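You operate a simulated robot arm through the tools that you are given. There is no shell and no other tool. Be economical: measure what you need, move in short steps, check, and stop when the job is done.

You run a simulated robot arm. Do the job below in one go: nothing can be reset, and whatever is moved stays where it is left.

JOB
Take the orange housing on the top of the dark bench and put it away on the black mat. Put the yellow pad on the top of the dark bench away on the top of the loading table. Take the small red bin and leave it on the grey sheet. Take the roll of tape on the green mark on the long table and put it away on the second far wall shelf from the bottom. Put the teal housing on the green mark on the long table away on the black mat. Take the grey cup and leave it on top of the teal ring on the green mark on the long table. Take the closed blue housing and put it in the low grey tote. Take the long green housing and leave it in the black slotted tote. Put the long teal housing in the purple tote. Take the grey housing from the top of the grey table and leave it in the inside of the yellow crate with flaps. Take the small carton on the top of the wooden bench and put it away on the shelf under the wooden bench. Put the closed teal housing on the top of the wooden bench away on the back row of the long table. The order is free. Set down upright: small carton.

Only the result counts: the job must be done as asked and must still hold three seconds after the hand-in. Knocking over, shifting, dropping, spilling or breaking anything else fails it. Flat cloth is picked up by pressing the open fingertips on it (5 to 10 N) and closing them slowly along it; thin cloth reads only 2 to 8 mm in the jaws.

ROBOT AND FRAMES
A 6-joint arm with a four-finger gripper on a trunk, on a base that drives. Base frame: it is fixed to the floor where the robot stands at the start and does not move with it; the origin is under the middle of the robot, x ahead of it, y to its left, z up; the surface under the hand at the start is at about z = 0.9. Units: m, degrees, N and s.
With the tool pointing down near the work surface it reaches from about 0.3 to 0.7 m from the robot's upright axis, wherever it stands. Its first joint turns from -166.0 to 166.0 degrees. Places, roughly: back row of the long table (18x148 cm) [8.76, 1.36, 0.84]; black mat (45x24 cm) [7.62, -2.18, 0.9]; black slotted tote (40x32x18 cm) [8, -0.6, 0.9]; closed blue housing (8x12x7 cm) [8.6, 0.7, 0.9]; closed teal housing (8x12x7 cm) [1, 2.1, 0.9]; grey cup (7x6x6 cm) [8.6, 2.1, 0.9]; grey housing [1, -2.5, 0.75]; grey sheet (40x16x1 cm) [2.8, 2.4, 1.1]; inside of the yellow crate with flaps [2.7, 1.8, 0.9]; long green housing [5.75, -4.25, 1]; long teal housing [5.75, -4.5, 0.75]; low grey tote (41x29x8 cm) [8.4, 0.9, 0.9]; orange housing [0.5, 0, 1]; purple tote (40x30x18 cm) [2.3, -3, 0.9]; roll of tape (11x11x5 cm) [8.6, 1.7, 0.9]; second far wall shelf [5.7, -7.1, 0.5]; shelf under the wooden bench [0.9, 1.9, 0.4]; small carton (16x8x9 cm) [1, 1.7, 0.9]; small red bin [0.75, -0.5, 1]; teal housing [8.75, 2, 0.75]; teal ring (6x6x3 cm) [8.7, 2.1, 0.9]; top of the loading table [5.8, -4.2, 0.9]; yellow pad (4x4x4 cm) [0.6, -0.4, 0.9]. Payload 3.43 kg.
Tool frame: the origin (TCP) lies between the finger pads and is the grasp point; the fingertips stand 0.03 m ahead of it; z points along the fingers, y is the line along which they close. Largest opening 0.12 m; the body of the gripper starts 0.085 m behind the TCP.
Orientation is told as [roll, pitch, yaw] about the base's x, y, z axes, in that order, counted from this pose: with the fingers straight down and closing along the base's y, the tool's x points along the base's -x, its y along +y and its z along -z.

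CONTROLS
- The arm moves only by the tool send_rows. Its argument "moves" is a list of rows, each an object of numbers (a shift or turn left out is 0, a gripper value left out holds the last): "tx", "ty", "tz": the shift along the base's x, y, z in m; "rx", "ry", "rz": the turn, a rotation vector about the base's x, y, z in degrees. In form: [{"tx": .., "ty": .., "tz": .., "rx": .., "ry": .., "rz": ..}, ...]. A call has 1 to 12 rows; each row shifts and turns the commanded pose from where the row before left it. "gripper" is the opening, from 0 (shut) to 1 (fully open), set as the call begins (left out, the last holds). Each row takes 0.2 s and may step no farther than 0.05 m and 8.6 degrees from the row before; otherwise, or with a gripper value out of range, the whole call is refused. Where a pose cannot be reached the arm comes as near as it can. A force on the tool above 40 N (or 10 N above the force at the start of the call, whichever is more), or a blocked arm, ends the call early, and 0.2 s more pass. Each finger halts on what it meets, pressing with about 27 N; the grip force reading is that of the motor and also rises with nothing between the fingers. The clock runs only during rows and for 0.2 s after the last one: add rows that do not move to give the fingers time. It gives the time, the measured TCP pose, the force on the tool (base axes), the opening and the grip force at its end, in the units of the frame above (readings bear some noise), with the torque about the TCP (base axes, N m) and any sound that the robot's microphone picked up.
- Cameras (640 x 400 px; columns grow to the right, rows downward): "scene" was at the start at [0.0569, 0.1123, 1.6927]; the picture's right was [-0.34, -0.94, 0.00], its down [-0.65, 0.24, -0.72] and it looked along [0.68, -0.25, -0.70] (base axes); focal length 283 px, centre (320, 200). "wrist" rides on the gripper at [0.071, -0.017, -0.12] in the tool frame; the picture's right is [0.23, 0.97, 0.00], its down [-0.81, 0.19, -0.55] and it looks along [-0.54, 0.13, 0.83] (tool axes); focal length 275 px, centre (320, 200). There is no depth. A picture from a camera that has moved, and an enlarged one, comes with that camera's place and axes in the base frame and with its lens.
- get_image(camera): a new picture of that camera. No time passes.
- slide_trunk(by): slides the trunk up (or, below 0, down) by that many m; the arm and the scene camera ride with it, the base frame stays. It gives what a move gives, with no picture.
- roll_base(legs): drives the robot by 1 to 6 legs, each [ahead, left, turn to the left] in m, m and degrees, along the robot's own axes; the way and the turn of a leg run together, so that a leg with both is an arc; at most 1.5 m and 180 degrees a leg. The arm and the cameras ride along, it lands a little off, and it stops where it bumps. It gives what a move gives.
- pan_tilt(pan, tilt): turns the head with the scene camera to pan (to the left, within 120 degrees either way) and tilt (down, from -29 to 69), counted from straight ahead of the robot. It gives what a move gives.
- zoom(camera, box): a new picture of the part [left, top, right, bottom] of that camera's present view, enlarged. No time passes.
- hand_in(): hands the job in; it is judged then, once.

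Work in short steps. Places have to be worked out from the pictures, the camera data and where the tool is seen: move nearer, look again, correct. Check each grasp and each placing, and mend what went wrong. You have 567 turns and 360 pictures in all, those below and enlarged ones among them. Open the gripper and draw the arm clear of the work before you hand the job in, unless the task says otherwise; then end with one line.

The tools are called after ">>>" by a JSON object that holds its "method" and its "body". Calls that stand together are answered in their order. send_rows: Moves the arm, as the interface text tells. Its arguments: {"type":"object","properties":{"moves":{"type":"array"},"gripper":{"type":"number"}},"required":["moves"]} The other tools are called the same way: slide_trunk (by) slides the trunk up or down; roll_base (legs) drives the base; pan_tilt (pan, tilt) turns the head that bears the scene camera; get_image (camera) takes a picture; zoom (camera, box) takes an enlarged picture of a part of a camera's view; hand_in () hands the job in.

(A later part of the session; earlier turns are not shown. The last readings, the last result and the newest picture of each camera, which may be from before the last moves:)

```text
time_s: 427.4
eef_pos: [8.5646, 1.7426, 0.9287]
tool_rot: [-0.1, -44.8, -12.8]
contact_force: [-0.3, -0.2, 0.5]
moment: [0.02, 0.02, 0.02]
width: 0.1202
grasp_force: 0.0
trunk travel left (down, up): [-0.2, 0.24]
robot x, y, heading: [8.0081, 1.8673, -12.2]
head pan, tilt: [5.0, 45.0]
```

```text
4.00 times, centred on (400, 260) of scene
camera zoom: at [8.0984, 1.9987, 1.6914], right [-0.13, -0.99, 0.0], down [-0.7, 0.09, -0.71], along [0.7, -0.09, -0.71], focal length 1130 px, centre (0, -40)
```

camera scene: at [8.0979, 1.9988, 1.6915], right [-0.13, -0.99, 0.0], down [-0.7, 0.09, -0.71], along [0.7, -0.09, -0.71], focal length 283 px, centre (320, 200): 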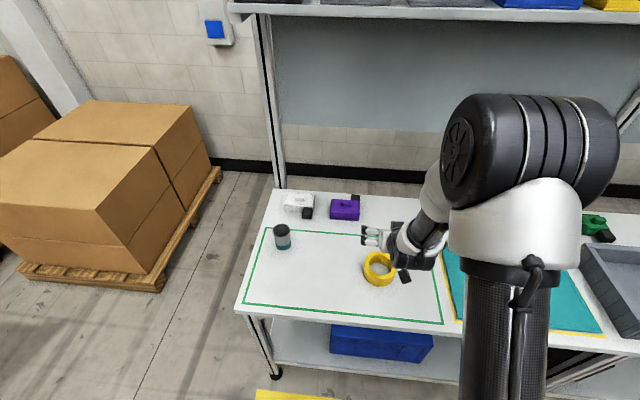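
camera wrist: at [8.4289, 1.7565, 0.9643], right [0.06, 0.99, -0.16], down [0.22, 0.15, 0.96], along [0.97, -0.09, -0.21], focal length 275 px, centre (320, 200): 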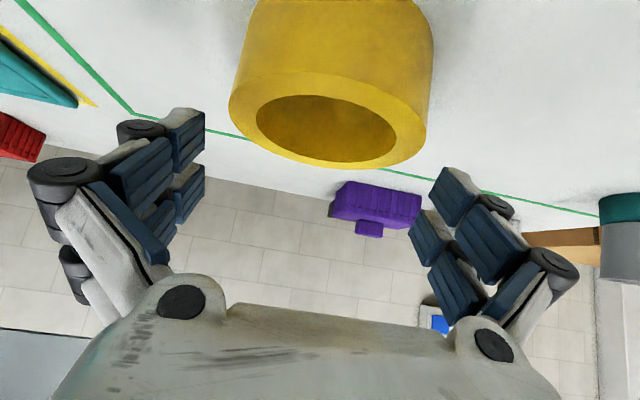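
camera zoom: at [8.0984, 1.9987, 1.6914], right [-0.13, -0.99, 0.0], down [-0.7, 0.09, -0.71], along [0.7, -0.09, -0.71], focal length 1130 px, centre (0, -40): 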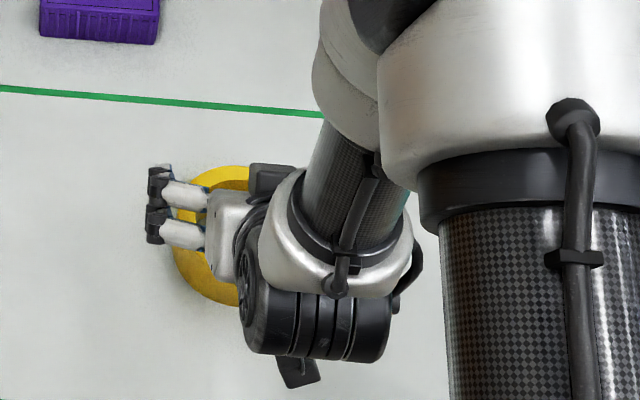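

The roll's rim matches the expected position within a millimetre sideways (margin ≈ 7 mm per side). I descend to 0.880 and close.

>>> {"method": "send_rows", "body": {"moves": [{"tz": -0.02}, {"tz": -0.015}, {"tz": -0.008}, {"tz": -0.004}, {}]}}

>>> {"method": "get_image", "body": {"camera": "wrist"}}

```text
time_s: 428.6
eef_pos: [8.5642, 1.7431, 0.8822]
tool_rot: [-0.1, -44.9, -12.7]
contact_force: [0.6, -0.5, 0.0]
moment: [-0.04, 0.01, 0.03]
width: 0.12
grasp_force: 0.0
trunk travel left (down, up): [-0.2, 0.24]
robot x, y, heading: [8.0058, 1.8661, -12.7]
head pan, tilt: [5.0, 45.0]
```

```text
266 pictures are left
camera wrist: at [8.4283, 1.7559, 0.9174], right [0.06, 0.99, -0.16], down [0.22, 0.15, 0.96], along [0.97, -0.09, -0.21], focal length 275 px, centre (320, 200)
```

wrist: 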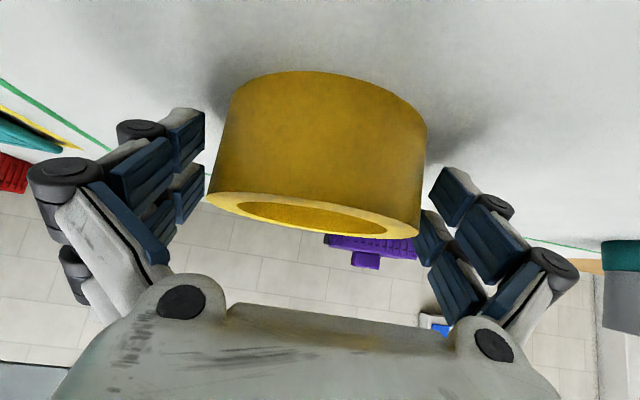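

Symmetric between the fingers. I close.

>>> {"method": "send_rows", "body": {"moves": [{}, {}, {}, {}], "gripper": 0}}

>>> {"method": "send_rows", "body": {"moves": [{"tz": 0.02}, {"tz": 0.04}, {"tz": 0.05}, {"tz": 0.05}, {"tz": 0.05}, {"tz": 0.05}, {"tz": 0.05}]}}

>>> {"method": "get_image", "body": {"camera": "wrist"}}

>>> {"method": "get_image", "body": {"camera": "scene"}}

```text
time_s: 429.6
eef_pos: [8.564, 1.7418, 0.8824]
tool_rot: [0.0, -44.9, -12.7]
contact_force: [-0.6, -0.7, 2.0]
moment: [0.1, -0.05, 0.0]
width: 0.103
grasp_force: 26.8
trunk travel left (down, up): [-0.2, 0.24]
robot x, y, heading: [8.0073, 1.8655, -12.1]
head pan, tilt: [5.0, 45.0]
```

```text
time_s: 431.2
eef_pos: [8.5603, 1.7445, 1.1893]
tool_rot: [0.0, -44.8, -12.7]
contact_force: [0.5, 0.3, -2.4]
moment: [-0.02, -0.02, 0.01]
width: 0.1028
grasp_force: 26.7
trunk travel left (down, up): [-0.2, 0.24]
robot x, y, heading: [8.0074, 1.8687, -12.3]
head pan, tilt: [5.0, 45.0]
```

```text
265 pictures are left
camera wrist: at [8.4247, 1.758, 1.2256], right [0.06, 0.99, -0.16], down [0.22, 0.15, 0.96], along [0.97, -0.09, -0.21], focal length 275 px, centre (320, 200)
```

wrist: 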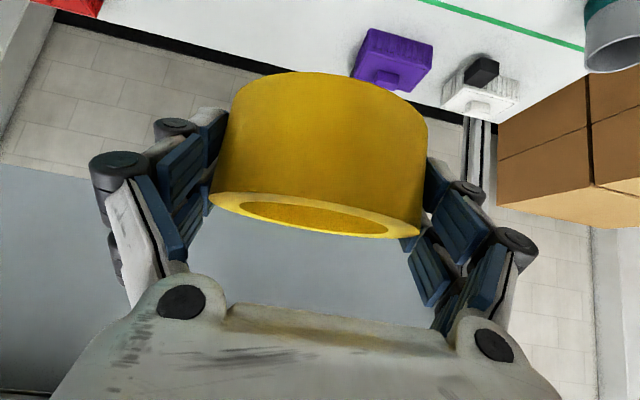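

```text
264 pictures are left
camera scene: at [8.0972, 1.999, 1.6914], right [-0.13, -0.99, 0.0], down [-0.7, 0.09, -0.71], along [0.7, -0.09, -0.71], focal length 283 px, centre (320, 200)
```

scene: 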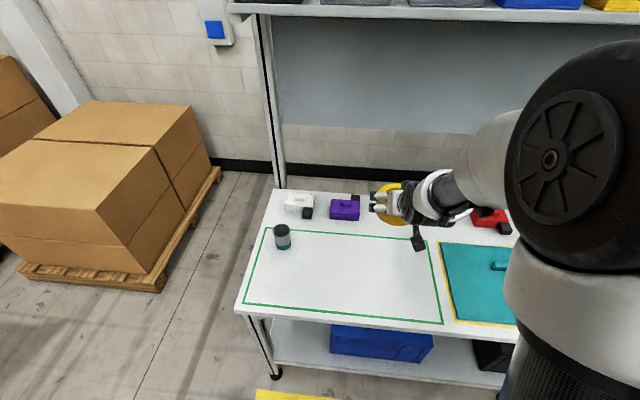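

Tape held. I tuck the arm in and drive down the aisle toward the far-wall shelves.

>>> {"method": "send_rows", "body": {"moves": [{"tz": 0.05}, {"tz": 0.05}, {"tx": -0.044, "ty": 0.0097}, {"tx": -0.044, "ty": 0.0097}, {"tx": -0.044, "ty": 0.0097}]}}

>>> {"method": "roll_base", "body": {"legs": [[-0.33, 0, 0], [0, 0, -90.5], [1.45, 0, 0], [1.45, 0, 0]]}}

```text
time_s: 432.4
eef_pos: [8.4265, 1.7744, 1.291]
tool_rot: [0.1, -45.0, -12.8]
contact_force: [-0.7, 0.3, -2.1]
moment: [-0.03, -0.03, -0.01]
width: 0.1028
grasp_force: 27.2
trunk travel left (down, up): [-0.2, 0.24]
robot x, y, heading: [8.0061, 1.8671, -12.4]
head pan, tilt: [5.0, 45.0]
```

```text
time_s: 451.8
eef_pos: [7.1837, -1.3385, 1.2909]
tool_rot: [0.0, -44.9, -98.5]
contact_force: [0.1, 0.8, -2.0]
moment: [0.02, 0.01, 0.0]
width: 0.1028
grasp_force: 26.8
trunk travel left (down, up): [-0.2, 0.24]
robot x, y, heading: [7.2447, -0.9122, -98.1]
head pan, tilt: [5.0, 45.0]
```

>>> {"method": "roll_base", "body": {"legs": [[0, 0, -6], [1.2, 0, 0], [1.2, 0, 0], [0.3, 0.25, 0]]}}

>>> {"method": "pan_tilt", "body": {"pan": 10, "tilt": 25}}

>>> {"method": "get_image", "body": {"camera": "scene"}}

```text
time_s: 466.4
eef_pos: [6.711, -4.0514, 1.2908]
tool_rot: [0.0, -44.9, -105.2]
contact_force: [0.6, -0.8, -2.3]
moment: [-0.01, 0.01, -0.03]
width: 0.103
grasp_force: 27.2
trunk travel left (down, up): [-0.2, 0.24]
robot x, y, heading: [6.8242, -3.6355, -104.7]
head pan, tilt: [5.0, 45.0]
```

```text
time_s: 467.2
eef_pos: [6.7103, -4.0527, 1.2906]
tool_rot: [0.0, -44.9, -105.2]
contact_force: [0.2, 0.0, -1.7]
moment: [0.0, -0.01, -0.04]
width: 0.1027
grasp_force: 27.1
trunk travel left (down, up): [-0.2, 0.24]
robot x, y, heading: [6.8228, -3.6348, -104.3]
head pan, tilt: [10.0, 25.0]
```

```text
263 pictures are left
camera scene: at [6.9559, -3.7422, 1.7219], right [-1.0, 0.08, 0.0], down [0.04, 0.42, -0.91], along [-0.08, -0.9, -0.42], focal length 283 px, centre (320, 200)
```

scene: 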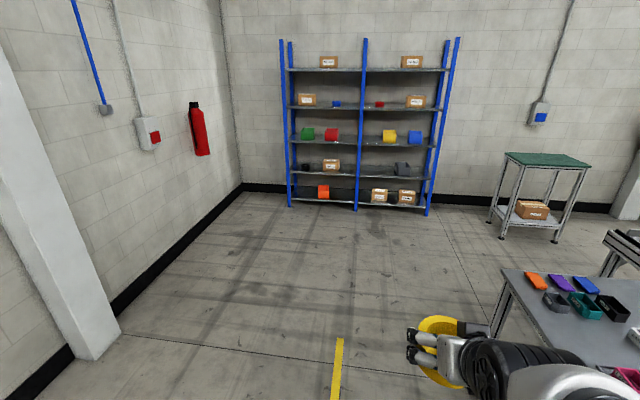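

>>> {"method": "zoom", "body": {"camera": "scene", "box": [270, 120, 470, 245]}}

```text
3.20 times, centred on (370, 182) of scene
camera zoom: at [6.9559, -3.7422, 1.7219], right [-1.0, 0.08, 0.0], down [0.04, 0.42, -0.91], along [-0.08, -0.9, -0.42], focal length 904 px, centre (160, 256)
```

zoom: 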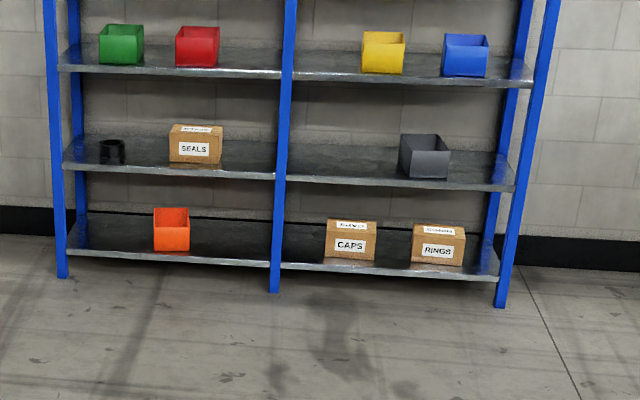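

The second shelf from the bottom (z ≈ 0.50) has a free stretch in the right bay left of the grey bin. Target about (5.93, -7.10); I drive to a stand about 0.6 m before it and lower the trunk.

>>> {"method": "roll_base", "body": {"legs": [[0, 0, 1.6], [1.45, 0, 0], [1.4, -0.1, 0]]}}

>>> {"method": "slide_trunk", "body": {"by": -0.2}}

>>> {"method": "pan_tilt", "body": {"pan": 5, "tilt": 42}}

>>> {"method": "get_image", "body": {"camera": "scene"}}

>>> {"method": "get_image", "body": {"camera": "wrist"}}

```text
time_s: 481.4
eef_pos: [5.9466, -6.8012, 1.2907]
tool_rot: [-0.2, -45.0, -103.7]
contact_force: [-0.3, -0.4, -1.7]
moment: [-0.02, 0.02, 0.0]
width: 0.1025
grasp_force: 27.0
trunk travel left (down, up): [-0.2, 0.24]
robot x, y, heading: [6.0497, -6.378, -103.6]
head pan, tilt: [10.0, 25.0]
```

```text
time_s: 483.5
eef_pos: [5.947, -6.8004, 1.0908]
tool_rot: [0.0, -45.0, -103.8]
contact_force: [0.1, 0.1, -1.2]
moment: [-0.01, -0.04, 0.02]
width: 0.1025
grasp_force: 26.6
trunk travel left (down, up): [0.0, 0.44]
robot x, y, heading: [6.0481, -6.3812, -103.5]
head pan, tilt: [10.0, 25.0]
```

```text
time_s: 484.3
eef_pos: [5.9464, -6.8007, 1.0913]
tool_rot: [0.0, -44.9, -103.8]
contact_force: [-0.8, 0.1, -2.1]
moment: [0.03, -0.03, 0.02]
width: 0.1026
grasp_force: 26.5
trunk travel left (down, up): [0.0, 0.44]
robot x, y, heading: [6.0458, -6.3811, -103.3]
head pan, tilt: [5.0, 42.0]
```

```text
261 pictures are left
camera scene: at [6.1769, -6.4759, 1.4958], right [-0.99, 0.14, 0.0], down [0.1, 0.66, -0.74], along [-0.11, -0.74, -0.67], focal length 283 px, centre (320, 200)
```

scene: 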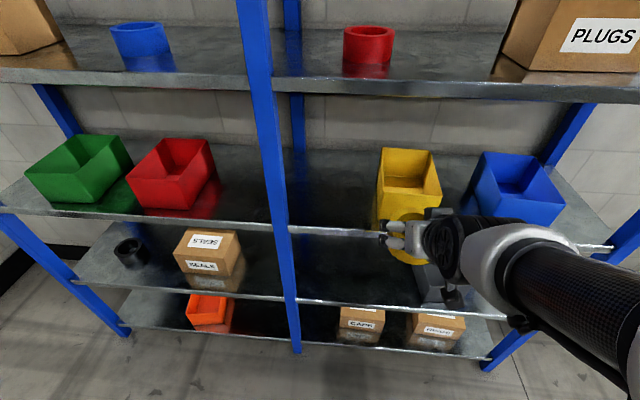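

```text
260 pictures are left
camera wrist: at [5.9625, -6.6641, 1.1265], right [0.98, -0.07, -0.16], down [0.14, -0.22, 0.96], along [-0.11, -0.97, -0.21], focal length 275 px, centre (320, 200)
```

wrist: 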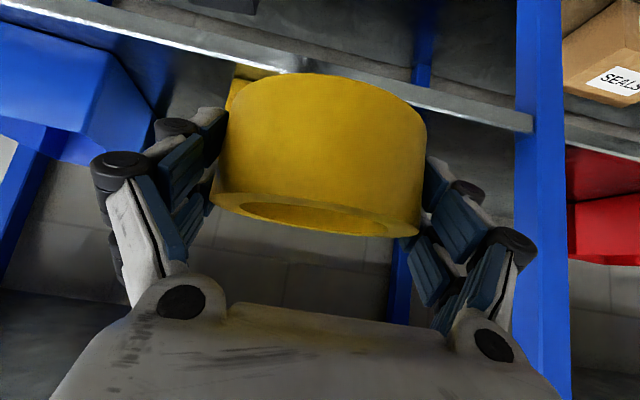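

Second board top is at z ≈ 0.50 and the third at 0.875, so there is 0.34 m clearance. I lower the hand in front of the shelf to z ≈ 0.58 first.

>>> {"method": "send_rows", "body": {"moves": [{"tx": 0.022, "ty": -0.005, "tz": -0.04}, {"tx": 0.022, "ty": -0.005, "tz": -0.04}, {"tz": -0.048}, {"tz": -0.048}, {"tz": -0.048}, {"tz": -0.048}, {"tz": -0.048}, {"tz": -0.048}, {"tz": -0.048}, {"tz": -0.048}, {"tz": -0.045}]}}

>>> {"method": "get_image", "body": {"camera": "wrist"}}

>>> {"method": "get_image", "body": {"camera": "scene"}}

```text
time_s: 486.7
eef_pos: [5.97, -6.8842, 0.8359]
tool_rot: [-5.7, -43.5, -100.0]
contact_force: [-0.9, 0.1, -2.0]
moment: [0.02, -0.02, 0.0]
width: 0.1025
grasp_force: 27.2
out of reach, approached as far as the arm can: row 1, 2, 3, 4, 5, 6, 7, 8, 9, 10, 11
trunk travel left (down, up): [0.0, 0.44]
robot x, y, heading: [6.0495, -6.382, -103.3]
head pan, tilt: [5.0, 42.0]
```

```text
259 pictures are left
camera wrist: at [5.9886, -6.7492, 0.8754], right [0.97, -0.07, -0.23], down [0.2, -0.26, 0.94], along [-0.13, -0.96, -0.24], focal length 275 px, centre (320, 200)
```

wrist: 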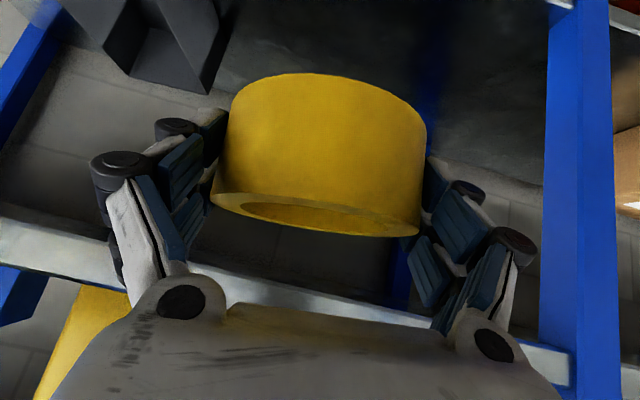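

```text
258 pictures are left
camera scene: at [6.1768, -6.4762, 1.4956], right [-0.99, 0.14, 0.0], down [0.1, 0.66, -0.74], along [-0.11, -0.73, -0.67], focal length 283 px, centre (320, 200)
```

scene: 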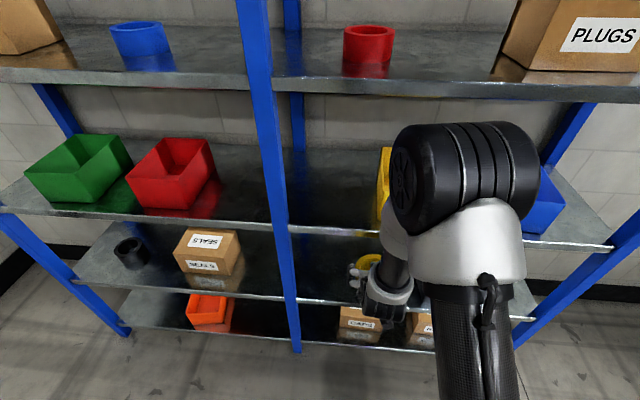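

The arm can't fold that low so close in. I back off 0.3 m, extend the arm at the low height there, then insert by driving.

>>> {"method": "roll_base", "body": {"legs": [[-0.35, 0, 0.5]]}}

```text
time_s: 489.0
eef_pos: [6.0524, -6.5413, 0.8351]
tool_rot: [-5.7, -43.4, -99.9]
contact_force: [-0.1, 0.3, -1.7]
moment: [0.01, 0.04, 0.02]
width: 0.1024
grasp_force: 26.7
trunk travel left (down, up): [0.0, 0.44]
robot x, y, heading: [6.1261, -6.0363, -103.0]
head pan, tilt: [5.0, 42.0]
```

>>> {"method": "send_rows", "body": {"moves": [{"tx": -0.0107, "ty": -0.0463}, {"tx": -0.0107, "ty": -0.0463}, {"tx": -0.0107, "ty": -0.0463}, {"tx": -0.0107, "ty": -0.0463}, {}]}}

```text
time_s: 490.2
eef_pos: [6.0073, -6.7253, 0.8358]
tool_rot: [-5.6, -43.3, -99.8]
contact_force: [-0.2, 0.0, -1.5]
moment: [0.02, -0.03, 0.01]
width: 0.1025
grasp_force: 27.2
trunk travel left (down, up): [0.0, 0.44]
robot x, y, heading: [6.134, -6.04, -103.1]
head pan, tilt: [5.0, 42.0]
```

The commanded pose follows the measured one. I restore the exact orientation and lower to z ≈ 0.58.

>>> {"method": "send_rows", "body": {"moves": [{"rx": -2.55, "ry": -3.48, "rz": 0.76}, {"tz": -0.048}, {"tz": -0.048}, {"tz": -0.048}, {"tz": -0.048}, {"tz": -0.048}, {"tz": -0.015}]}}

>>> {"method": "get_image", "body": {"camera": "wrist"}}

>>> {"method": "get_image", "body": {"camera": "scene"}}

```text
time_s: 491.8
eef_pos: [6.0538, -6.7287, 0.5808]
tool_rot: [-0.4, -45.1, -102.9]
contact_force: [-0.4, -0.3, -1.6]
moment: [0.03, -0.02, -0.01]
width: 0.1026
grasp_force: 27.2
out of reach, approached as far as the arm can: row 1, 2, 3, 4
trunk travel left (down, up): [0.0, 0.44]
robot x, y, heading: [6.1286, -6.0379, -103.2]
head pan, tilt: [5.0, 42.0]
```

```text
257 pictures are left
camera wrist: at [6.068, -6.593, 0.6162], right [0.98, -0.06, -0.17], down [0.15, -0.22, 0.96], along [-0.1, -0.97, -0.21], focal length 275 px, centre (320, 200)
```

wrist: 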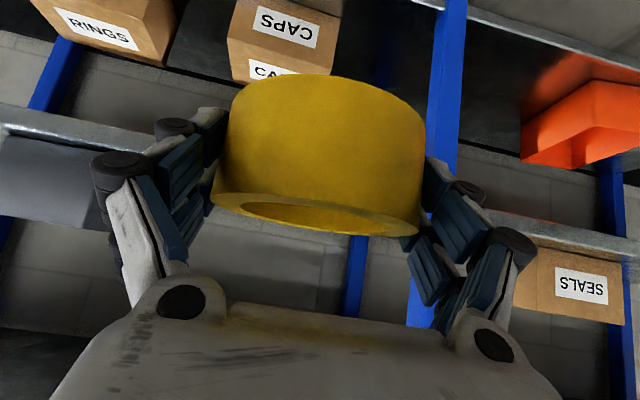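

```text
256 pictures are left
camera scene: at [6.2572, -6.1336, 1.4957], right [-0.99, 0.14, 0.0], down [0.09, 0.66, -0.74], along [-0.1, -0.74, -0.67], focal length 283 px, centre (320, 200)
```

scene: 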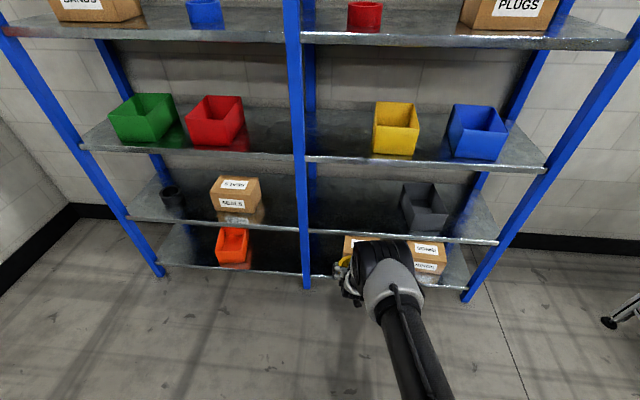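

Orientation is restored; the roll's bottom is ≈ 0.545, board top ≈ 0.51, post margin fine. I shift a bit toward the free middle, raise 1 cm, then drive forward 0.28 and look.

>>> {"method": "send_rows", "body": {"moves": [{"tx": -0.034, "ty": 0.008, "tz": 0.012}, {}]}}

>>> {"method": "roll_base", "body": {"legs": [[0.28, 0, 0.3]]}}

>>> {"method": "get_image", "body": {"camera": "wrist"}}

>>> {"method": "get_image", "body": {"camera": "scene"}}

```text
time_s: 492.4
eef_pos: [6.0408, -6.7241, 0.5911]
tool_rot: [-0.8, -45.0, -103.7]
contact_force: [-0.7, -0.5, -1.2]
moment: [-0.01, -0.01, 0.02]
width: 0.1023
grasp_force: 27.3
out of reach, approached as far as the arm can: row 1
trunk travel left (down, up): [0.0, 0.44]
robot x, y, heading: [6.1291, -6.0388, -102.9]
head pan, tilt: [5.0, 42.0]
```

```text
time_s: 494.4
eef_pos: [5.9808, -7.0, 0.5902]
tool_rot: [-0.7, -45.0, -103.5]
contact_force: [-0.1, -0.3, -1.6]
moment: [0.0, -0.01, -0.01]
width: 0.1024
grasp_force: 26.5
trunk travel left (down, up): [0.0, 0.44]
robot x, y, heading: [6.0647, -6.3149, -102.9]
head pan, tilt: [5.0, 42.0]
```

```text
255 pictures are left
camera wrist: at [5.9976, -6.8635, 0.626], right [0.98, -0.08, -0.17], down [0.15, -0.23, 0.96], along [-0.11, -0.97, -0.21], focal length 275 px, centre (320, 200)
```

wrist: 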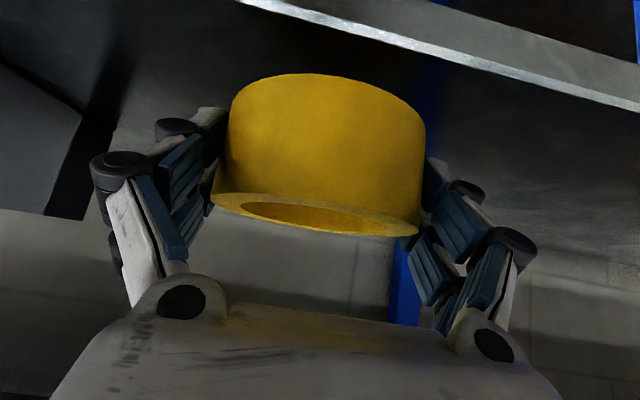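

```text
254 pictures are left
camera scene: at [6.1944, -6.4086, 1.4957], right [-0.99, 0.14, 0.0], down [0.09, 0.66, -0.74], along [-0.1, -0.74, -0.67], focal length 283 px, centre (320, 200)
```

scene: 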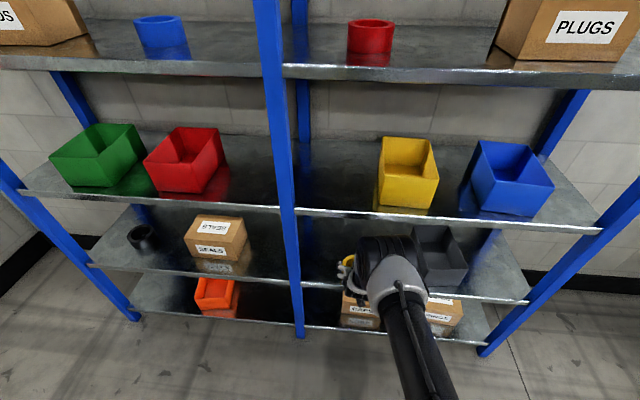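

Clear on both sides (bin edge b ≈ 7.1, post 7.58, hand at 7.37). I advance 0.11 m more.

>>> {"method": "roll_base", "body": {"legs": [[0.11, 0, 0]]}}

>>> {"method": "send_rows", "body": {"moves": [{"tz": -0.015}, {"tz": -0.01}, {"tz": -0.005}]}}

>>> {"method": "get_image", "body": {"camera": "wrist"}}

```text
time_s: 495.6
eef_pos: [5.9537, -7.1056, 0.591]
tool_rot: [-0.7, -45.0, -103.5]
contact_force: [0.1, -0.3, -0.9]
moment: [0.04, -0.02, 0.0]
width: 0.1026
grasp_force: 26.9
trunk travel left (down, up): [0.0, 0.44]
robot x, y, heading: [6.0378, -6.4202, -103.0]
head pan, tilt: [5.0, 42.0]
```

```text
time_s: 496.4
eef_pos: [5.9554, -7.1052, 0.5604]
tool_rot: [-0.8, -45.0, -103.6]
contact_force: [-1.0, 0.1, -2.3]
moment: [-0.03, -0.02, -0.02]
width: 0.1026
grasp_force: 26.4
trunk travel left (down, up): [0.0, 0.44]
robot x, y, heading: [6.0419, -6.4176, -102.9]
head pan, tilt: [5.0, 42.0]
```

```text
253 pictures are left
camera wrist: at [5.9719, -6.9697, 0.5954], right [0.98, -0.08, -0.17], down [0.15, -0.23, 0.96], along [-0.12, -0.97, -0.21], focal length 275 px, centre (320, 200)
```

wrist: 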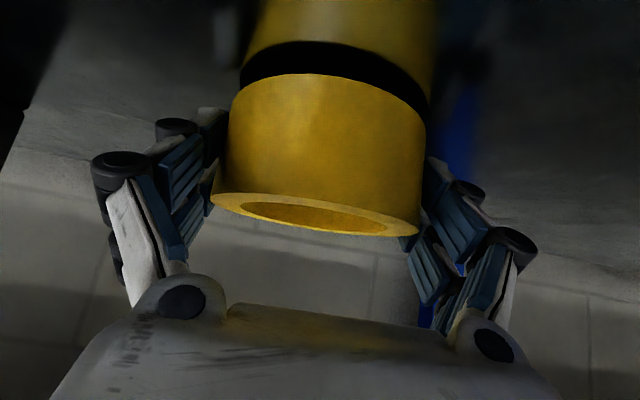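

The reflection shows the roll about 8–10 mm above the board. I lower until contact.

>>> {"method": "send_rows", "body": {"moves": [{"tz": -0.003}, {"tz": -0.003}]}}

>>> {"method": "send_rows", "body": {"moves": [{"tz": -0.002}, {"tz": -0.002}]}}

```text
time_s: 497.0
eef_pos: [5.9536, -7.1052, 0.5544]
tool_rot: [-0.7, -45.0, -103.6]
contact_force: [0.1, 0.7, -2.0]
moment: [0.04, 0.02, -0.03]
width: 0.1024
grasp_force: 27.2
trunk travel left (down, up): [0.0, 0.44]
robot x, y, heading: [6.0396, -6.4229, -103.1]
head pan, tilt: [5.0, 42.0]
```

```text
time_s: 497.6
eef_pos: [5.9532, -7.1065, 0.5524]
tool_rot: [-0.8, -45.5, -103.7]
contact_force: [0.9, 0.4, 12.1]
moment: [0.01, -0.7, -0.02]
width: 0.1027
grasp_force: 27.1
trunk travel left (down, up): [0.0, 0.44]
robot x, y, heading: [6.04, -6.4196, -102.5]
head pan, tilt: [5.0, 42.0]
```

Contact. I open fully and withdraw back along the tool axis a little, then by driving back.

>>> {"method": "send_rows", "body": {"moves": [{}, {}, {}], "gripper": 1}}

>>> {"method": "send_rows", "body": {"moves": [{"tx": 0.0045, "ty": 0.0195, "tz": 0.02}, {"tx": 0.0045, "ty": 0.0195, "tz": 0.02}, {"tx": 0.0045, "ty": 0.0195, "tz": 0.02}]}}

>>> {"method": "get_image", "body": {"camera": "wrist"}}

```text
time_s: 498.4
eef_pos: [5.9532, -7.1051, 0.5485]
tool_rot: [-0.8, -45.1, -103.6]
contact_force: [-0.1, 1.4, 0.2]
moment: [-0.03, 0.03, 0.02]
width: 0.1202
grasp_force: 0.1
trunk travel left (down, up): [0.0, 0.44]
robot x, y, heading: [6.0443, -6.4165, -103.0]
head pan, tilt: [5.0, 42.0]
```

```text
time_s: 499.2
eef_pos: [5.9572, -7.0709, 0.6091]
tool_rot: [-3.0, -44.6, -102.0]
contact_force: [-0.4, 0.3, -0.1]
moment: [-0.01, -0.01, 0.0]
width: 0.1201
grasp_force: 0.0
out of reach, approached as far as the arm can: row 1, 2, 3
trunk travel left (down, up): [0.0, 0.44]
robot x, y, heading: [6.0433, -6.4212, -103.0]
head pan, tilt: [5.0, 42.0]
```

```text
252 pictures are left
camera wrist: at [5.9744, -6.9358, 0.6455], right [0.98, -0.08, -0.2], down [0.18, -0.24, 0.95], along [-0.12, -0.97, -0.22], focal length 275 px, centre (320, 200)
```

wrist: 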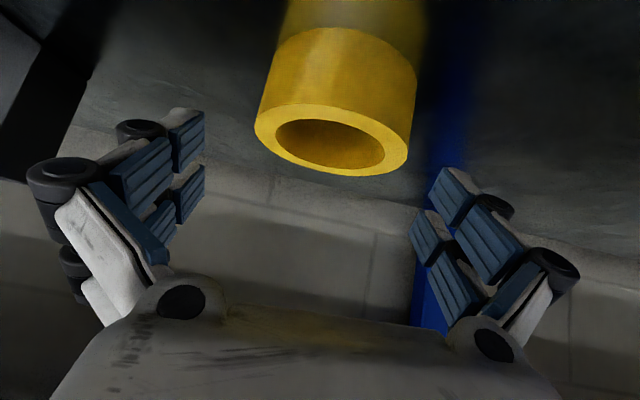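

The roll sits flat on the shelf. I back the robot straight out.

>>> {"method": "roll_base", "body": {"legs": [[-0.5, 0, 0]]}}

>>> {"method": "zoom", "body": {"camera": "scene", "box": [220, 100, 540, 300]}}

```text
time_s: 502.1
eef_pos: [6.0716, -6.5859, 0.6084]
tool_rot: [-3.1, -44.5, -101.4]
contact_force: [-0.7, 0.9, -0.1]
moment: [0.05, 0.02, 0.0]
width: 0.1202
grasp_force: 0.1
trunk travel left (down, up): [0.0, 0.44]
robot x, y, heading: [6.1529, -5.9364, -102.3]
head pan, tilt: [5.0, 42.0]
```

```text
2.00 times, centred on (380, 200) of scene
camera zoom: at [6.2802, -6.0272, 1.4957], right [-0.99, 0.13, 0.0], down [0.09, 0.66, -0.74], along [-0.1, -0.74, -0.67], focal length 565 px, centre (200, 200)
```

zoom: 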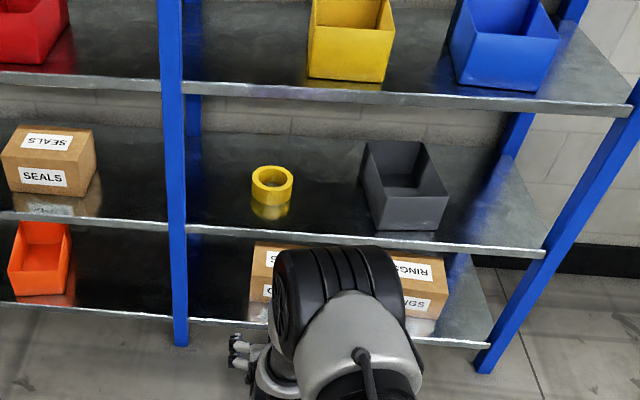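

The tape is on the second shelf. Now I raise the trunk, bring the tool back to vertical, and go look at the loading table.

>>> {"method": "slide_trunk", "body": {"by": 0.2}}

>>> {"method": "send_rows", "body": {"moves": [{"tz": 0.048}, {"tz": 0.048}, {"tz": 0.048}, {"tz": 0.048}, {"tz": 0.048}, {"tz": 0.048}, {"tz": 0.048}, {"tz": 0.048}, {"tz": 0.048}]}}

>>> {"method": "send_rows", "body": {"moves": [{"rx": 7.33, "ry": -1.56, "tx": 0.009, "ty": 0.04}, {"rx": 7.33, "ry": -1.56, "tx": 0.009, "ty": 0.04}, {"rx": 7.33, "ry": -1.56, "tx": 0.009, "ty": 0.04}, {"rx": 7.33, "ry": -1.56, "tx": 0.009, "ty": 0.04}, {"rx": 7.33, "ry": -1.56, "tx": 0.009, "ty": 0.04}, {"rx": 7.33, "ry": -1.56}]}}

```text
time_s: 504.3
eef_pos: [6.0727, -6.587, 0.8091]
tool_rot: [-3.2, -44.7, -101.4]
contact_force: [0.1, -0.6, 0.4]
moment: [-0.01, -0.01, 0.01]
width: 0.1203
grasp_force: 0.0
trunk travel left (down, up): [-0.2, 0.24]
robot x, y, heading: [6.1513, -5.9331, -102.6]
head pan, tilt: [5.0, 42.0]
```

```text
time_s: 506.3
eef_pos: [6.0708, -6.5848, 1.2388]
tool_rot: [-3.4, -44.6, -100.9]
contact_force: [0.7, 0.9, -0.2]
moment: [-0.06, 0.0, -0.05]
width: 0.1202
grasp_force: 0.1
trunk travel left (down, up): [-0.2, 0.24]
robot x, y, heading: [6.1451, -5.9326, -102.6]
head pan, tilt: [5.0, 42.0]
```

```text
time_s: 507.7
eef_pos: [6.1119, -6.388, 1.2389]
tool_rot: [-2.6, 0.6, -101.6]
contact_force: [0.3, -1.0, 0.5]
moment: [0.07, 0.01, -0.02]
width: 0.1197
grasp_force: 0.1
trunk travel left (down, up): [-0.2, 0.24]
robot x, y, heading: [6.1525, -5.9298, -102.7]
head pan, tilt: [5.0, 42.0]
```

>>> {"method": "send_rows", "body": {"moves": [{"rx": -1.1, "ry": -2.4, "tz": 0.04}, {"tz": 0.045}, {"tz": 0.045}]}}

>>> {"method": "roll_base", "body": {"legs": [[0, 0, 180], [0.5, 0, 0]]}}

>>> {"method": "pan_tilt", "body": {"pan": 10, "tilt": 30}}

>>> {"method": "get_image", "body": {"camera": "scene"}}

```text
time_s: 508.5
eef_pos: [6.1145, -6.3848, 1.3701]
tool_rot: [0.0, -0.3, -101.6]
contact_force: [0.0, 0.0, 0.2]
moment: [-0.02, -0.01, -0.01]
width: 0.1198
grasp_force: 0.1
trunk travel left (down, up): [-0.2, 0.24]
robot x, y, heading: [6.149, -5.9337, -102.5]
head pan, tilt: [5.0, 42.0]
```

```text
time_s: 518.7
eef_pos: [6.3481, -4.9997, 1.3696]
tool_rot: [0.0, -0.2, 75.2]
contact_force: [0.3, 0.4, -0.5]
moment: [-0.04, -0.01, -0.04]
width: 0.1199
grasp_force: 0.1
trunk travel left (down, up): [-0.2, 0.24]
robot x, y, heading: [6.2874, -5.4486, 74.5]
head pan, tilt: [5.0, 42.0]
```

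```text
time_s: 519.4
eef_pos: [6.348, -4.9995, 1.3695]
tool_rot: [-0.1, -0.2, 75.0]
contact_force: [-0.6, 0.1, 0.3]
moment: [-0.01, -0.02, 0.0]
width: 0.12
grasp_force: 0.1
trunk travel left (down, up): [-0.2, 0.24]
robot x, y, heading: [6.2827, -5.4481, 74.0]
head pan, tilt: [10.0, 30.0]
```

```text
250 pictures are left
camera scene: at [6.156, -5.3399, 1.714], right [1.0, -0.1, 0.0], down [-0.05, -0.5, -0.87], along [0.09, 0.86, -0.5], focal length 283 px, centre (320, 200)
```

scene: 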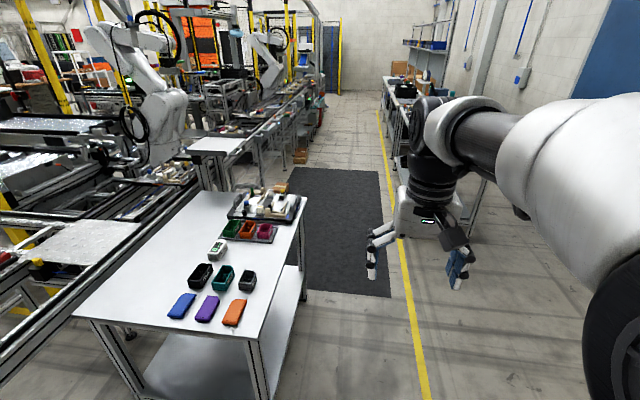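

>>> {"method": "zoom", "body": {"camera": "scene", "box": [120, 160, 360, 340]}}

```text
2.22 times, centred on (240, 250) of scene
camera zoom: at [6.156, -5.3399, 1.714], right [1.0, -0.1, 0.0], down [-0.05, -0.5, -0.87], along [0.09, 0.86, -0.5], focal length 628 px, centre (498, 89)
```

zoom: 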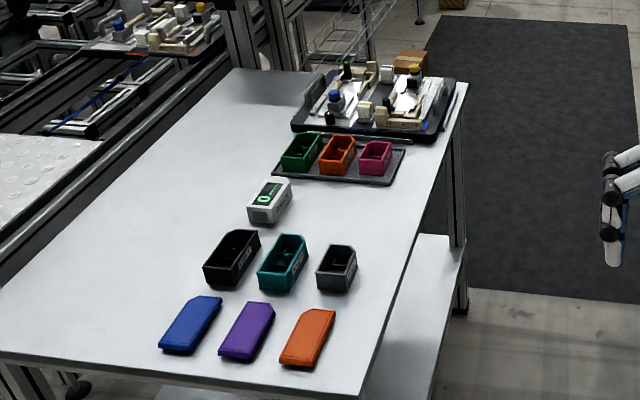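

The long green housing is in the tray at about (5.86, -4.23), the long teal one at (5.87, -4.53). I approach from the table's free side and face it.

>>> {"method": "roll_base", "body": {"legs": [[0, 0, 3], [1.09, 0, 0], [0, 0, 90]]}}

>>> {"method": "pan_tilt", "body": {"pan": 15, "tilt": 50}}

>>> {"method": "get_image", "body": {"camera": "scene"}}

>>> {"method": "get_image", "body": {"camera": "wrist"}}

```text
time_s: 529.2
eef_pos: [6.0747, -4.4015, 1.37]
tool_rot: [-0.1, -0.1, 170.0]
contact_force: [0.5, 0.2, -0.2]
moment: [0.02, 0.0, 0.01]
width: 0.1199
grasp_force: 0.1
trunk travel left (down, up): [-0.2, 0.24]
robot x, y, heading: [6.5223, -4.4273, 169.2]
head pan, tilt: [10.0, 30.0]
```

```text
time_s: 530.0
eef_pos: [6.0746, -4.4018, 1.3688]
tool_rot: [-0.1, -0.1, 170.1]
contact_force: [-0.9, -0.6, -0.2]
moment: [0.01, 0.0, 0.02]
width: 0.12
grasp_force: 0.1
trunk travel left (down, up): [-0.2, 0.24]
robot x, y, heading: [6.526, -4.424, 169.4]
head pan, tilt: [15.0, 50.0]
```

```text
248 pictures are left
camera scene: at [6.4431, -4.571, 1.6845], right [-0.07, 1.0, 0.0], down [0.76, 0.06, -0.64], along [-0.64, -0.05, -0.77], focal length 283 px, centre (320, 200)
```

scene: 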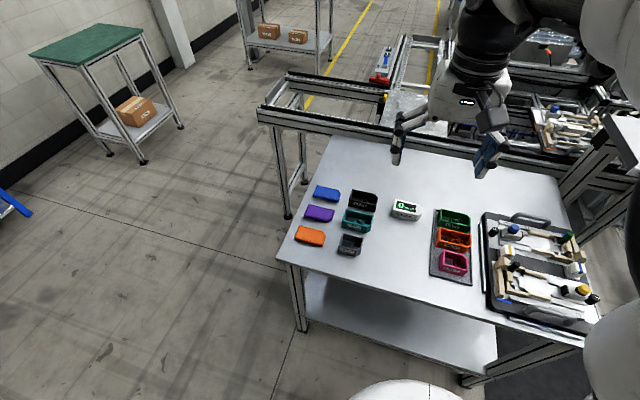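

```text
247 pictures are left
camera wrist: at [6.1486, -4.3977, 1.4901], right [0.06, -1.0, 0.0], down [-0.83, -0.05, 0.56], along [-0.55, -0.03, -0.83], focal length 275 px, centre (320, 200)
```

wrist: 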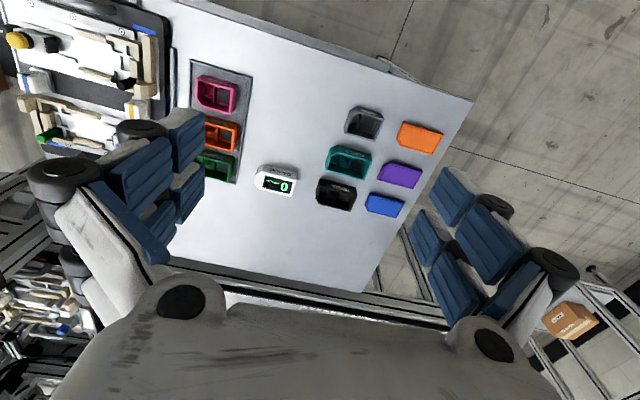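

Green at about (5.86, -4.18). It stands in a tray close to the orange one, so I move over it for a close look.

>>> {"method": "roll_base", "body": {"legs": [[0.05, -0.25, -2]]}}

>>> {"method": "send_rows", "body": {"moves": [{"tx": -0.045}, {"tx": -0.045}, {"tx": -0.045}, {"tz": -0.045}, {"tz": -0.045}, {"tz": -0.045}, {"tz": -0.045}]}}

>>> {"method": "get_image", "body": {"camera": "wrist"}}

```text
time_s: 531.9
eef_pos: [6.0808, -4.1233, 1.3689]
tool_rot: [-0.1, -0.2, 168.0]
contact_force: [0.1, 0.1, -0.5]
moment: [-0.07, 0.02, -0.01]
width: 0.1198
grasp_force: 0.1
trunk travel left (down, up): [-0.2, 0.24]
robot x, y, heading: [6.5317, -4.1594, 167.1]
head pan, tilt: [15.0, 50.0]
```

```text
time_s: 533.5
eef_pos: [5.9438, -4.1221, 1.1863]
tool_rot: [0.0, -0.2, 168.1]
contact_force: [-0.3, 0.8, -0.5]
moment: [-0.02, -0.03, -0.03]
width: 0.1194
grasp_force: 0.0
trunk travel left (down, up): [-0.2, 0.24]
robot x, y, heading: [6.5347, -4.1625, 167.3]
head pan, tilt: [15.0, 50.0]
```

```text
246 pictures are left
camera wrist: at [6.0181, -4.1203, 1.3065], right [0.02, -1.0, 0.0], down [-0.83, -0.02, 0.56], along [-0.56, -0.01, -0.83], focal length 275 px, centre (320, 200)
```

wrist: 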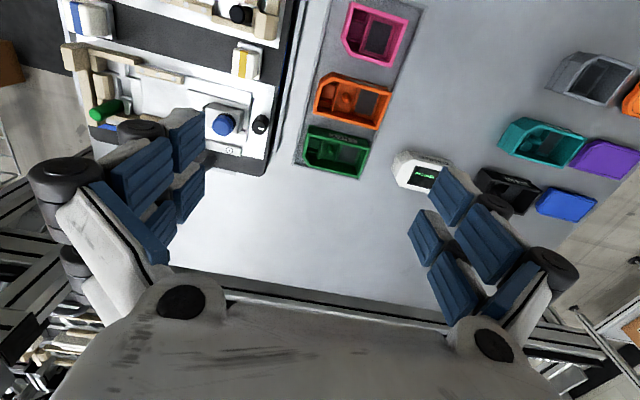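

>>> {"method": "zoom", "body": {"camera": "wrist", "box": [270, 60, 430, 190]}}

```text
3.08 times, centred on (350, 125) of wrist
camera zoom: at [6.0181, -4.1203, 1.3065], right [0.02, -1.0, 0.0], down [-0.83, -0.02, 0.56], along [-0.56, -0.01, -0.83], focal length 847 px, centre (228, 431)
```

zoom: 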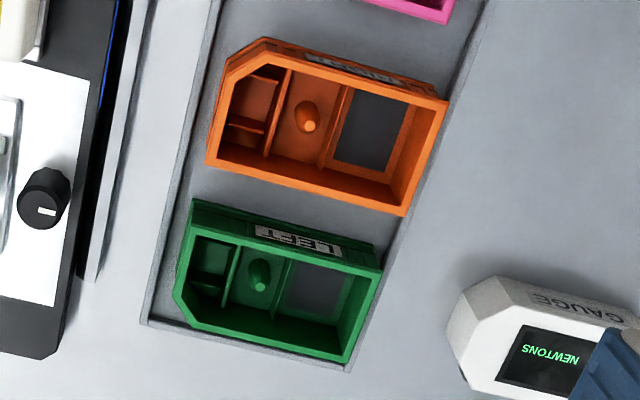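

The gap to the orange one is about 2.8 cm, enough for a finger. I turn the tool -90° so the fingers close across the short side, move over the green housing and look again.

>>> {"method": "send_rows", "body": {"moves": [{"rz": -8.2, "tx": -0.01}, {"rz": -8.2, "tx": -0.01}, {"rz": -8.2, "tx": -0.01}, {"rz": -8.2, "tx": -0.01}, {"rz": -8.2, "tx": -0.01}, {"rz": -8.2, "tx": -0.01}, {"rz": -8.2, "tx": -0.01}, {"rz": -8.2, "tx": -0.01}, {"rz": -8.2, "tx": -0.01, "ty": -0.01}, {"rz": -8.2, "ty": -0.015}, {"rz": -8.0}], "gripper": 0.7}}

>>> {"method": "get_image", "body": {"camera": "wrist"}}

```text
time_s: 535.9
eef_pos: [5.8566, -4.1474, 1.1883]
tool_rot: [-0.2, -0.2, 78.1]
contact_force: [0.1, -0.4, -0.7]
moment: [-0.03, 0.0, 0.02]
width: 0.0841
grasp_force: 0.2
trunk travel left (down, up): [-0.2, 0.24]
robot x, y, heading: [6.5308, -4.1608, 167.1]
head pan, tilt: [15.0, 50.0]
```

```text
244 pictures are left
camera wrist: at [5.8569, -4.2204, 1.3104], right [-1.0, -0.02, 0.0], down [-0.02, 0.83, 0.56], along [-0.01, 0.56, -0.83], focal length 275 px, centre (320, 200)
```

wrist: 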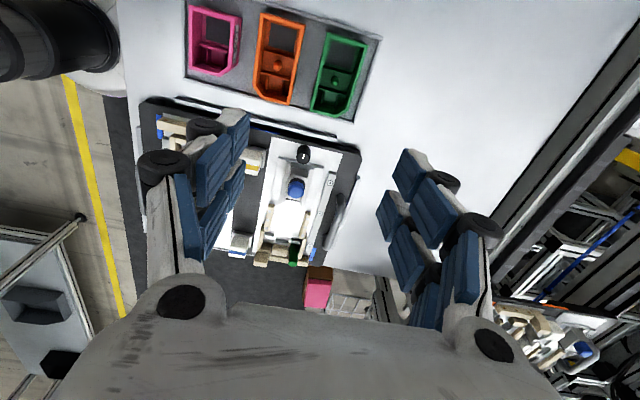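

Two views put the green housing's centre at (5.832, -4.149), rim z ≈ 0.91. I centre and descend to 1.02.

>>> {"method": "send_rows", "body": {"moves": [{"tx": -0.024, "ty": -0.002}, {"tz": -0.045}, {"tz": -0.045}, {"tz": -0.045}, {"tz": -0.035}]}}

>>> {"method": "get_image", "body": {"camera": "wrist"}}

```text
time_s: 537.1
eef_pos: [5.8396, -4.1496, 1.0176]
tool_rot: [0.0, -0.2, 78.1]
contact_force: [-0.1, -0.7, 0.6]
moment: [0.03, -0.02, -0.01]
width: 0.0839
grasp_force: 0.0
out of reach, approached as far as the arm can: row 1
trunk travel left (down, up): [-0.2, 0.24]
robot x, y, heading: [6.53, -4.1582, 167.4]
head pan, tilt: [15.0, 50.0]
```

```text
243 pictures are left
camera wrist: at [5.8424, -4.2235, 1.1382], right [-1.0, -0.02, 0.0], down [-0.02, 0.83, 0.56], along [-0.01, 0.56, -0.83], focal length 275 px, centre (320, 200)
```

wrist: 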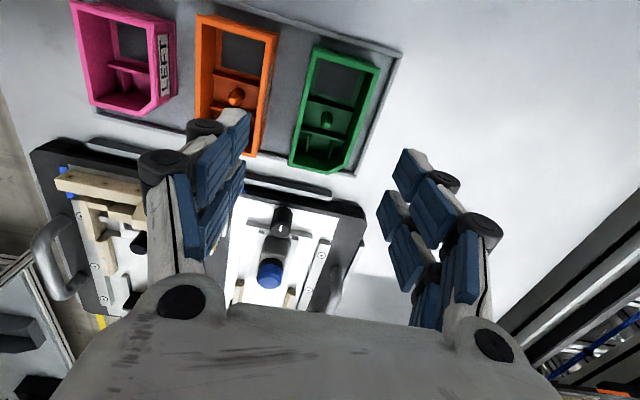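

>>> {"method": "roll_base", "body": {"legs": [[0.05, 0, 0]]}}

```text
time_s: 538.0
eef_pos: [5.7917, -4.1369, 1.0169]
tool_rot: [0.0, -0.3, 78.0]
contact_force: [-0.3, -0.5, -0.3]
moment: [-0.02, -0.05, 0.02]
width: 0.0841
grasp_force: 0.0
trunk travel left (down, up): [-0.2, 0.24]
robot x, y, heading: [6.4821, -4.1507, 167.2]
head pan, tilt: [15.0, 50.0]
```

>>> {"method": "send_rows", "body": {"moves": [{"tx": 0.038, "ty": -0.019}, {"tz": -0.03}, {}], "gripper": 0.65}}

>>> {"method": "get_image", "body": {"camera": "wrist"}}

```text
time_s: 538.8
eef_pos: [5.8297, -4.1573, 0.9878]
tool_rot: [0.0, -0.2, 78.1]
contact_force: [0.1, 0.7, 1.0]
moment: [-0.05, 0.04, -0.01]
width: 0.0779
grasp_force: 0.0
trunk travel left (down, up): [-0.2, 0.24]
robot x, y, heading: [6.4812, -4.1449, 167.1]
head pan, tilt: [15.0, 50.0]
```

```text
242 pictures are left
camera wrist: at [5.831, -4.2306, 1.1093], right [-1.0, -0.02, 0.0], down [-0.02, 0.83, 0.56], along [-0.01, 0.56, -0.83], focal length 275 px, centre (320, 200)
```

wrist: 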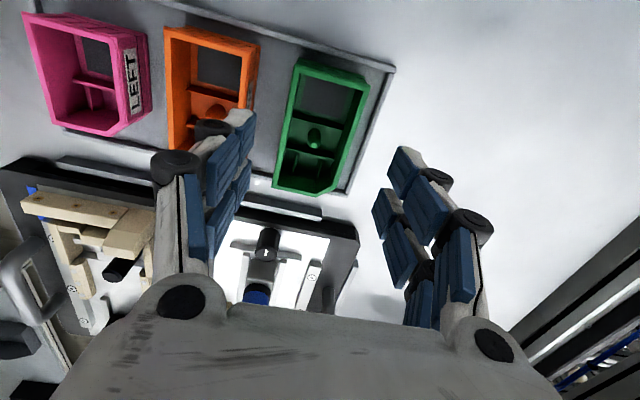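

Aligned. I narrow slightly to 0.072, shift -2 mm and descend to z = 0.907.

>>> {"method": "send_rows", "body": {"moves": [{"tx": -0.002}, {"tz": -0.03}, {"tz": -0.03}, {"tz": -0.02}, {}], "gripper": 0.6}}

>>> {"method": "get_image", "body": {"camera": "wrist"}}

```text
time_s: 540.0
eef_pos: [5.8277, -4.1598, 0.9088]
tool_rot: [0.0, -0.2, 78.0]
contact_force: [0.0, 0.6, 0.1]
moment: [0.0, -0.01, 0.02]
width: 0.072
grasp_force: 0.1
trunk travel left (down, up): [-0.2, 0.24]
robot x, y, heading: [6.485, -4.1486, 167.0]
head pan, tilt: [15.0, 50.0]
```

```text
241 pictures are left
camera wrist: at [5.8292, -4.2333, 1.029], right [-1.0, -0.02, 0.0], down [-0.02, 0.83, 0.56], along [-0.01, 0.56, -0.83], focal length 275 px, centre (320, 200)
```

wrist: 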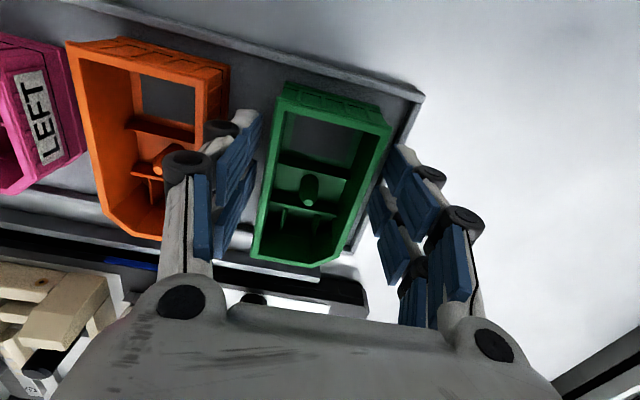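

Straddled with no contact. I close and lift.

>>> {"method": "send_rows", "body": {"moves": [{}, {}, {}, {}], "gripper": 0}}

>>> {"method": "send_rows", "body": {"moves": [{"tz": 0.015}, {"tz": 0.03}, {"tz": 0.045}, {"tz": 0.045}, {"tz": 0.045}, {"tz": 0.045}, {"tz": 0.045}, {"tz": 0.045}]}}

>>> {"method": "get_image", "body": {"camera": "wrist"}}

```text
time_s: 541.0
eef_pos: [5.827, -4.1595, 0.908]
tool_rot: [-0.2, -0.2, 78.1]
contact_force: [1.1, 0.1, 1.6]
moment: [0.02, -0.04, -0.01]
width: 0.0535
grasp_force: 27.4
trunk travel left (down, up): [-0.2, 0.24]
robot x, y, heading: [6.4864, -4.15, 167.1]
head pan, tilt: [15.0, 50.0]
```

```text
time_s: 542.8
eef_pos: [5.8305, -4.157, 1.2241]
tool_rot: [-0.1, -0.1, 78.0]
contact_force: [0.3, 0.3, -1.2]
moment: [-0.02, 0.01, -0.01]
width: 0.0538
grasp_force: 27.2
trunk travel left (down, up): [-0.2, 0.24]
robot x, y, heading: [6.4826, -4.1465, 167.0]
head pan, tilt: [15.0, 50.0]
```

```text
240 pictures are left
camera wrist: at [5.8323, -4.2299, 1.3447], right [-1.0, -0.02, 0.0], down [-0.02, 0.83, 0.56], along [-0.01, 0.56, -0.83], focal length 275 px, centre (320, 200)
```

wrist: 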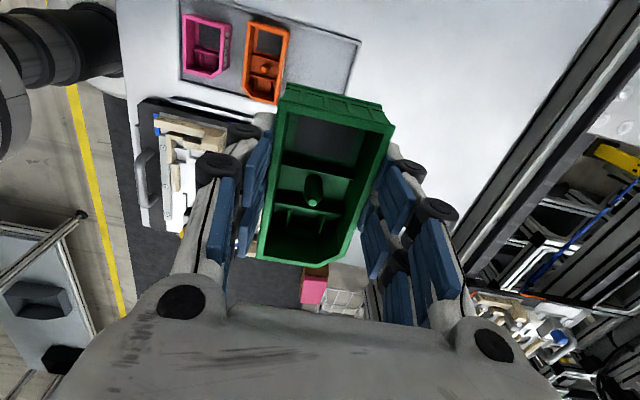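

The green housing is held. I tuck in and drive to the slotted tote on the long table's near end.

>>> {"method": "send_rows", "body": {"moves": [{"tz": 0.049}, {"tz": 0.049}, {"tz": 0.049}, {"tx": 0.046}, {"tx": 0.046}, {"tx": 0.046}, {"tx": 0.046}, {"tx": 0.046}]}}

>>> {"method": "roll_base", "body": {"legs": [[0, 0, -89.7], [1.45, 0, 0], [1.45, 0, 0], [0.89, 0, 0]]}}

```text
time_s: 544.6
eef_pos: [6.0859, -4.1552, 1.3628]
tool_rot: [0.2, -0.1, 78.1]
contact_force: [0.0, -0.1, -0.8]
moment: [-0.06, 0.05, 0.0]
width: 0.0536
grasp_force: 26.8
out of reach, approached as far as the arm can: row 2, 3
trunk travel left (down, up): [-0.2, 0.24]
robot x, y, heading: [6.4793, -4.1461, 167.1]
head pan, tilt: [15.0, 50.0]
```

```text
time_s: 566.8
eef_pos: [7.3896, -0.0556, 1.3621]
tool_rot: [-0.1, -0.3, -15.5]
contact_force: [-0.2, -0.1, -1.7]
moment: [-0.02, 0.03, -0.03]
width: 0.0536
grasp_force: 27.3
trunk travel left (down, up): [-0.2, 0.24]
robot x, y, heading: [7.368, -0.4584, 73.8]
head pan, tilt: [15.0, 50.0]
```

>>> {"method": "roll_base", "body": {"legs": [[0, 0, -86.5]]}}

>>> {"method": "get_image", "body": {"camera": "scene"}}

>>> {"method": "get_image", "body": {"camera": "wrist"}}

```text
time_s: 570.9
eef_pos: [7.7703, -0.4435, 1.363]
tool_rot: [-0.2, -0.2, -100.8]
contact_force: [0.1, -0.2, -1.4]
moment: [-0.02, 0.01, 0.01]
width: 0.0535
grasp_force: 27.1
trunk travel left (down, up): [-0.2, 0.24]
robot x, y, heading: [7.3695, -0.4556, -11.9]
head pan, tilt: [15.0, 50.0]
```

```text
239 pictures are left
camera scene: at [7.4573, -0.3099, 1.6845], right [0.06, -1.0, 0.0], down [-0.76, -0.04, -0.64], along [0.64, 0.04, -0.77], focal length 283 px, centre (320, 200)
```

scene: 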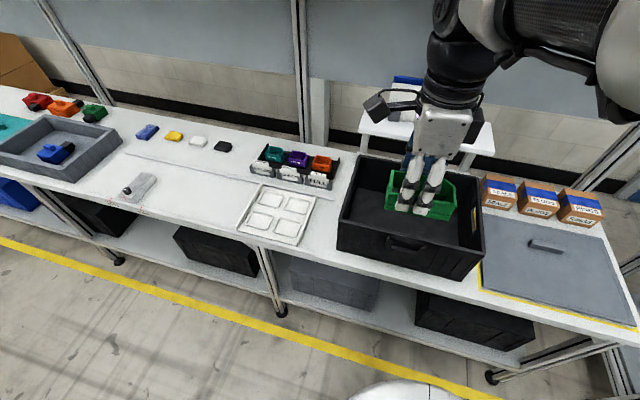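

```text
238 pictures are left
camera wrist: at [7.7685, -0.3687, 1.4831], right [1.0, 0.04, 0.0], down [0.04, -0.83, 0.56], along [0.02, -0.56, -0.83], focal length 275 px, centre (320, 200)
```

wrist: 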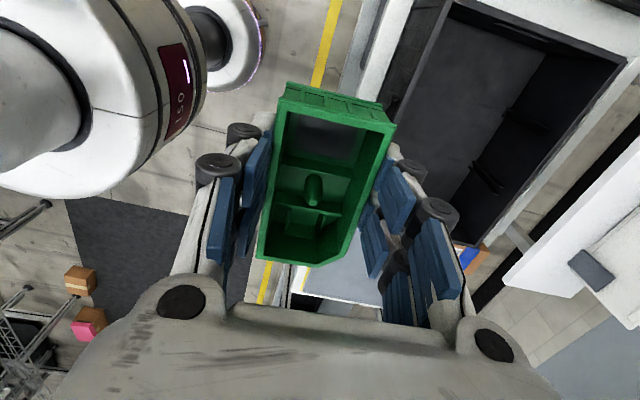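

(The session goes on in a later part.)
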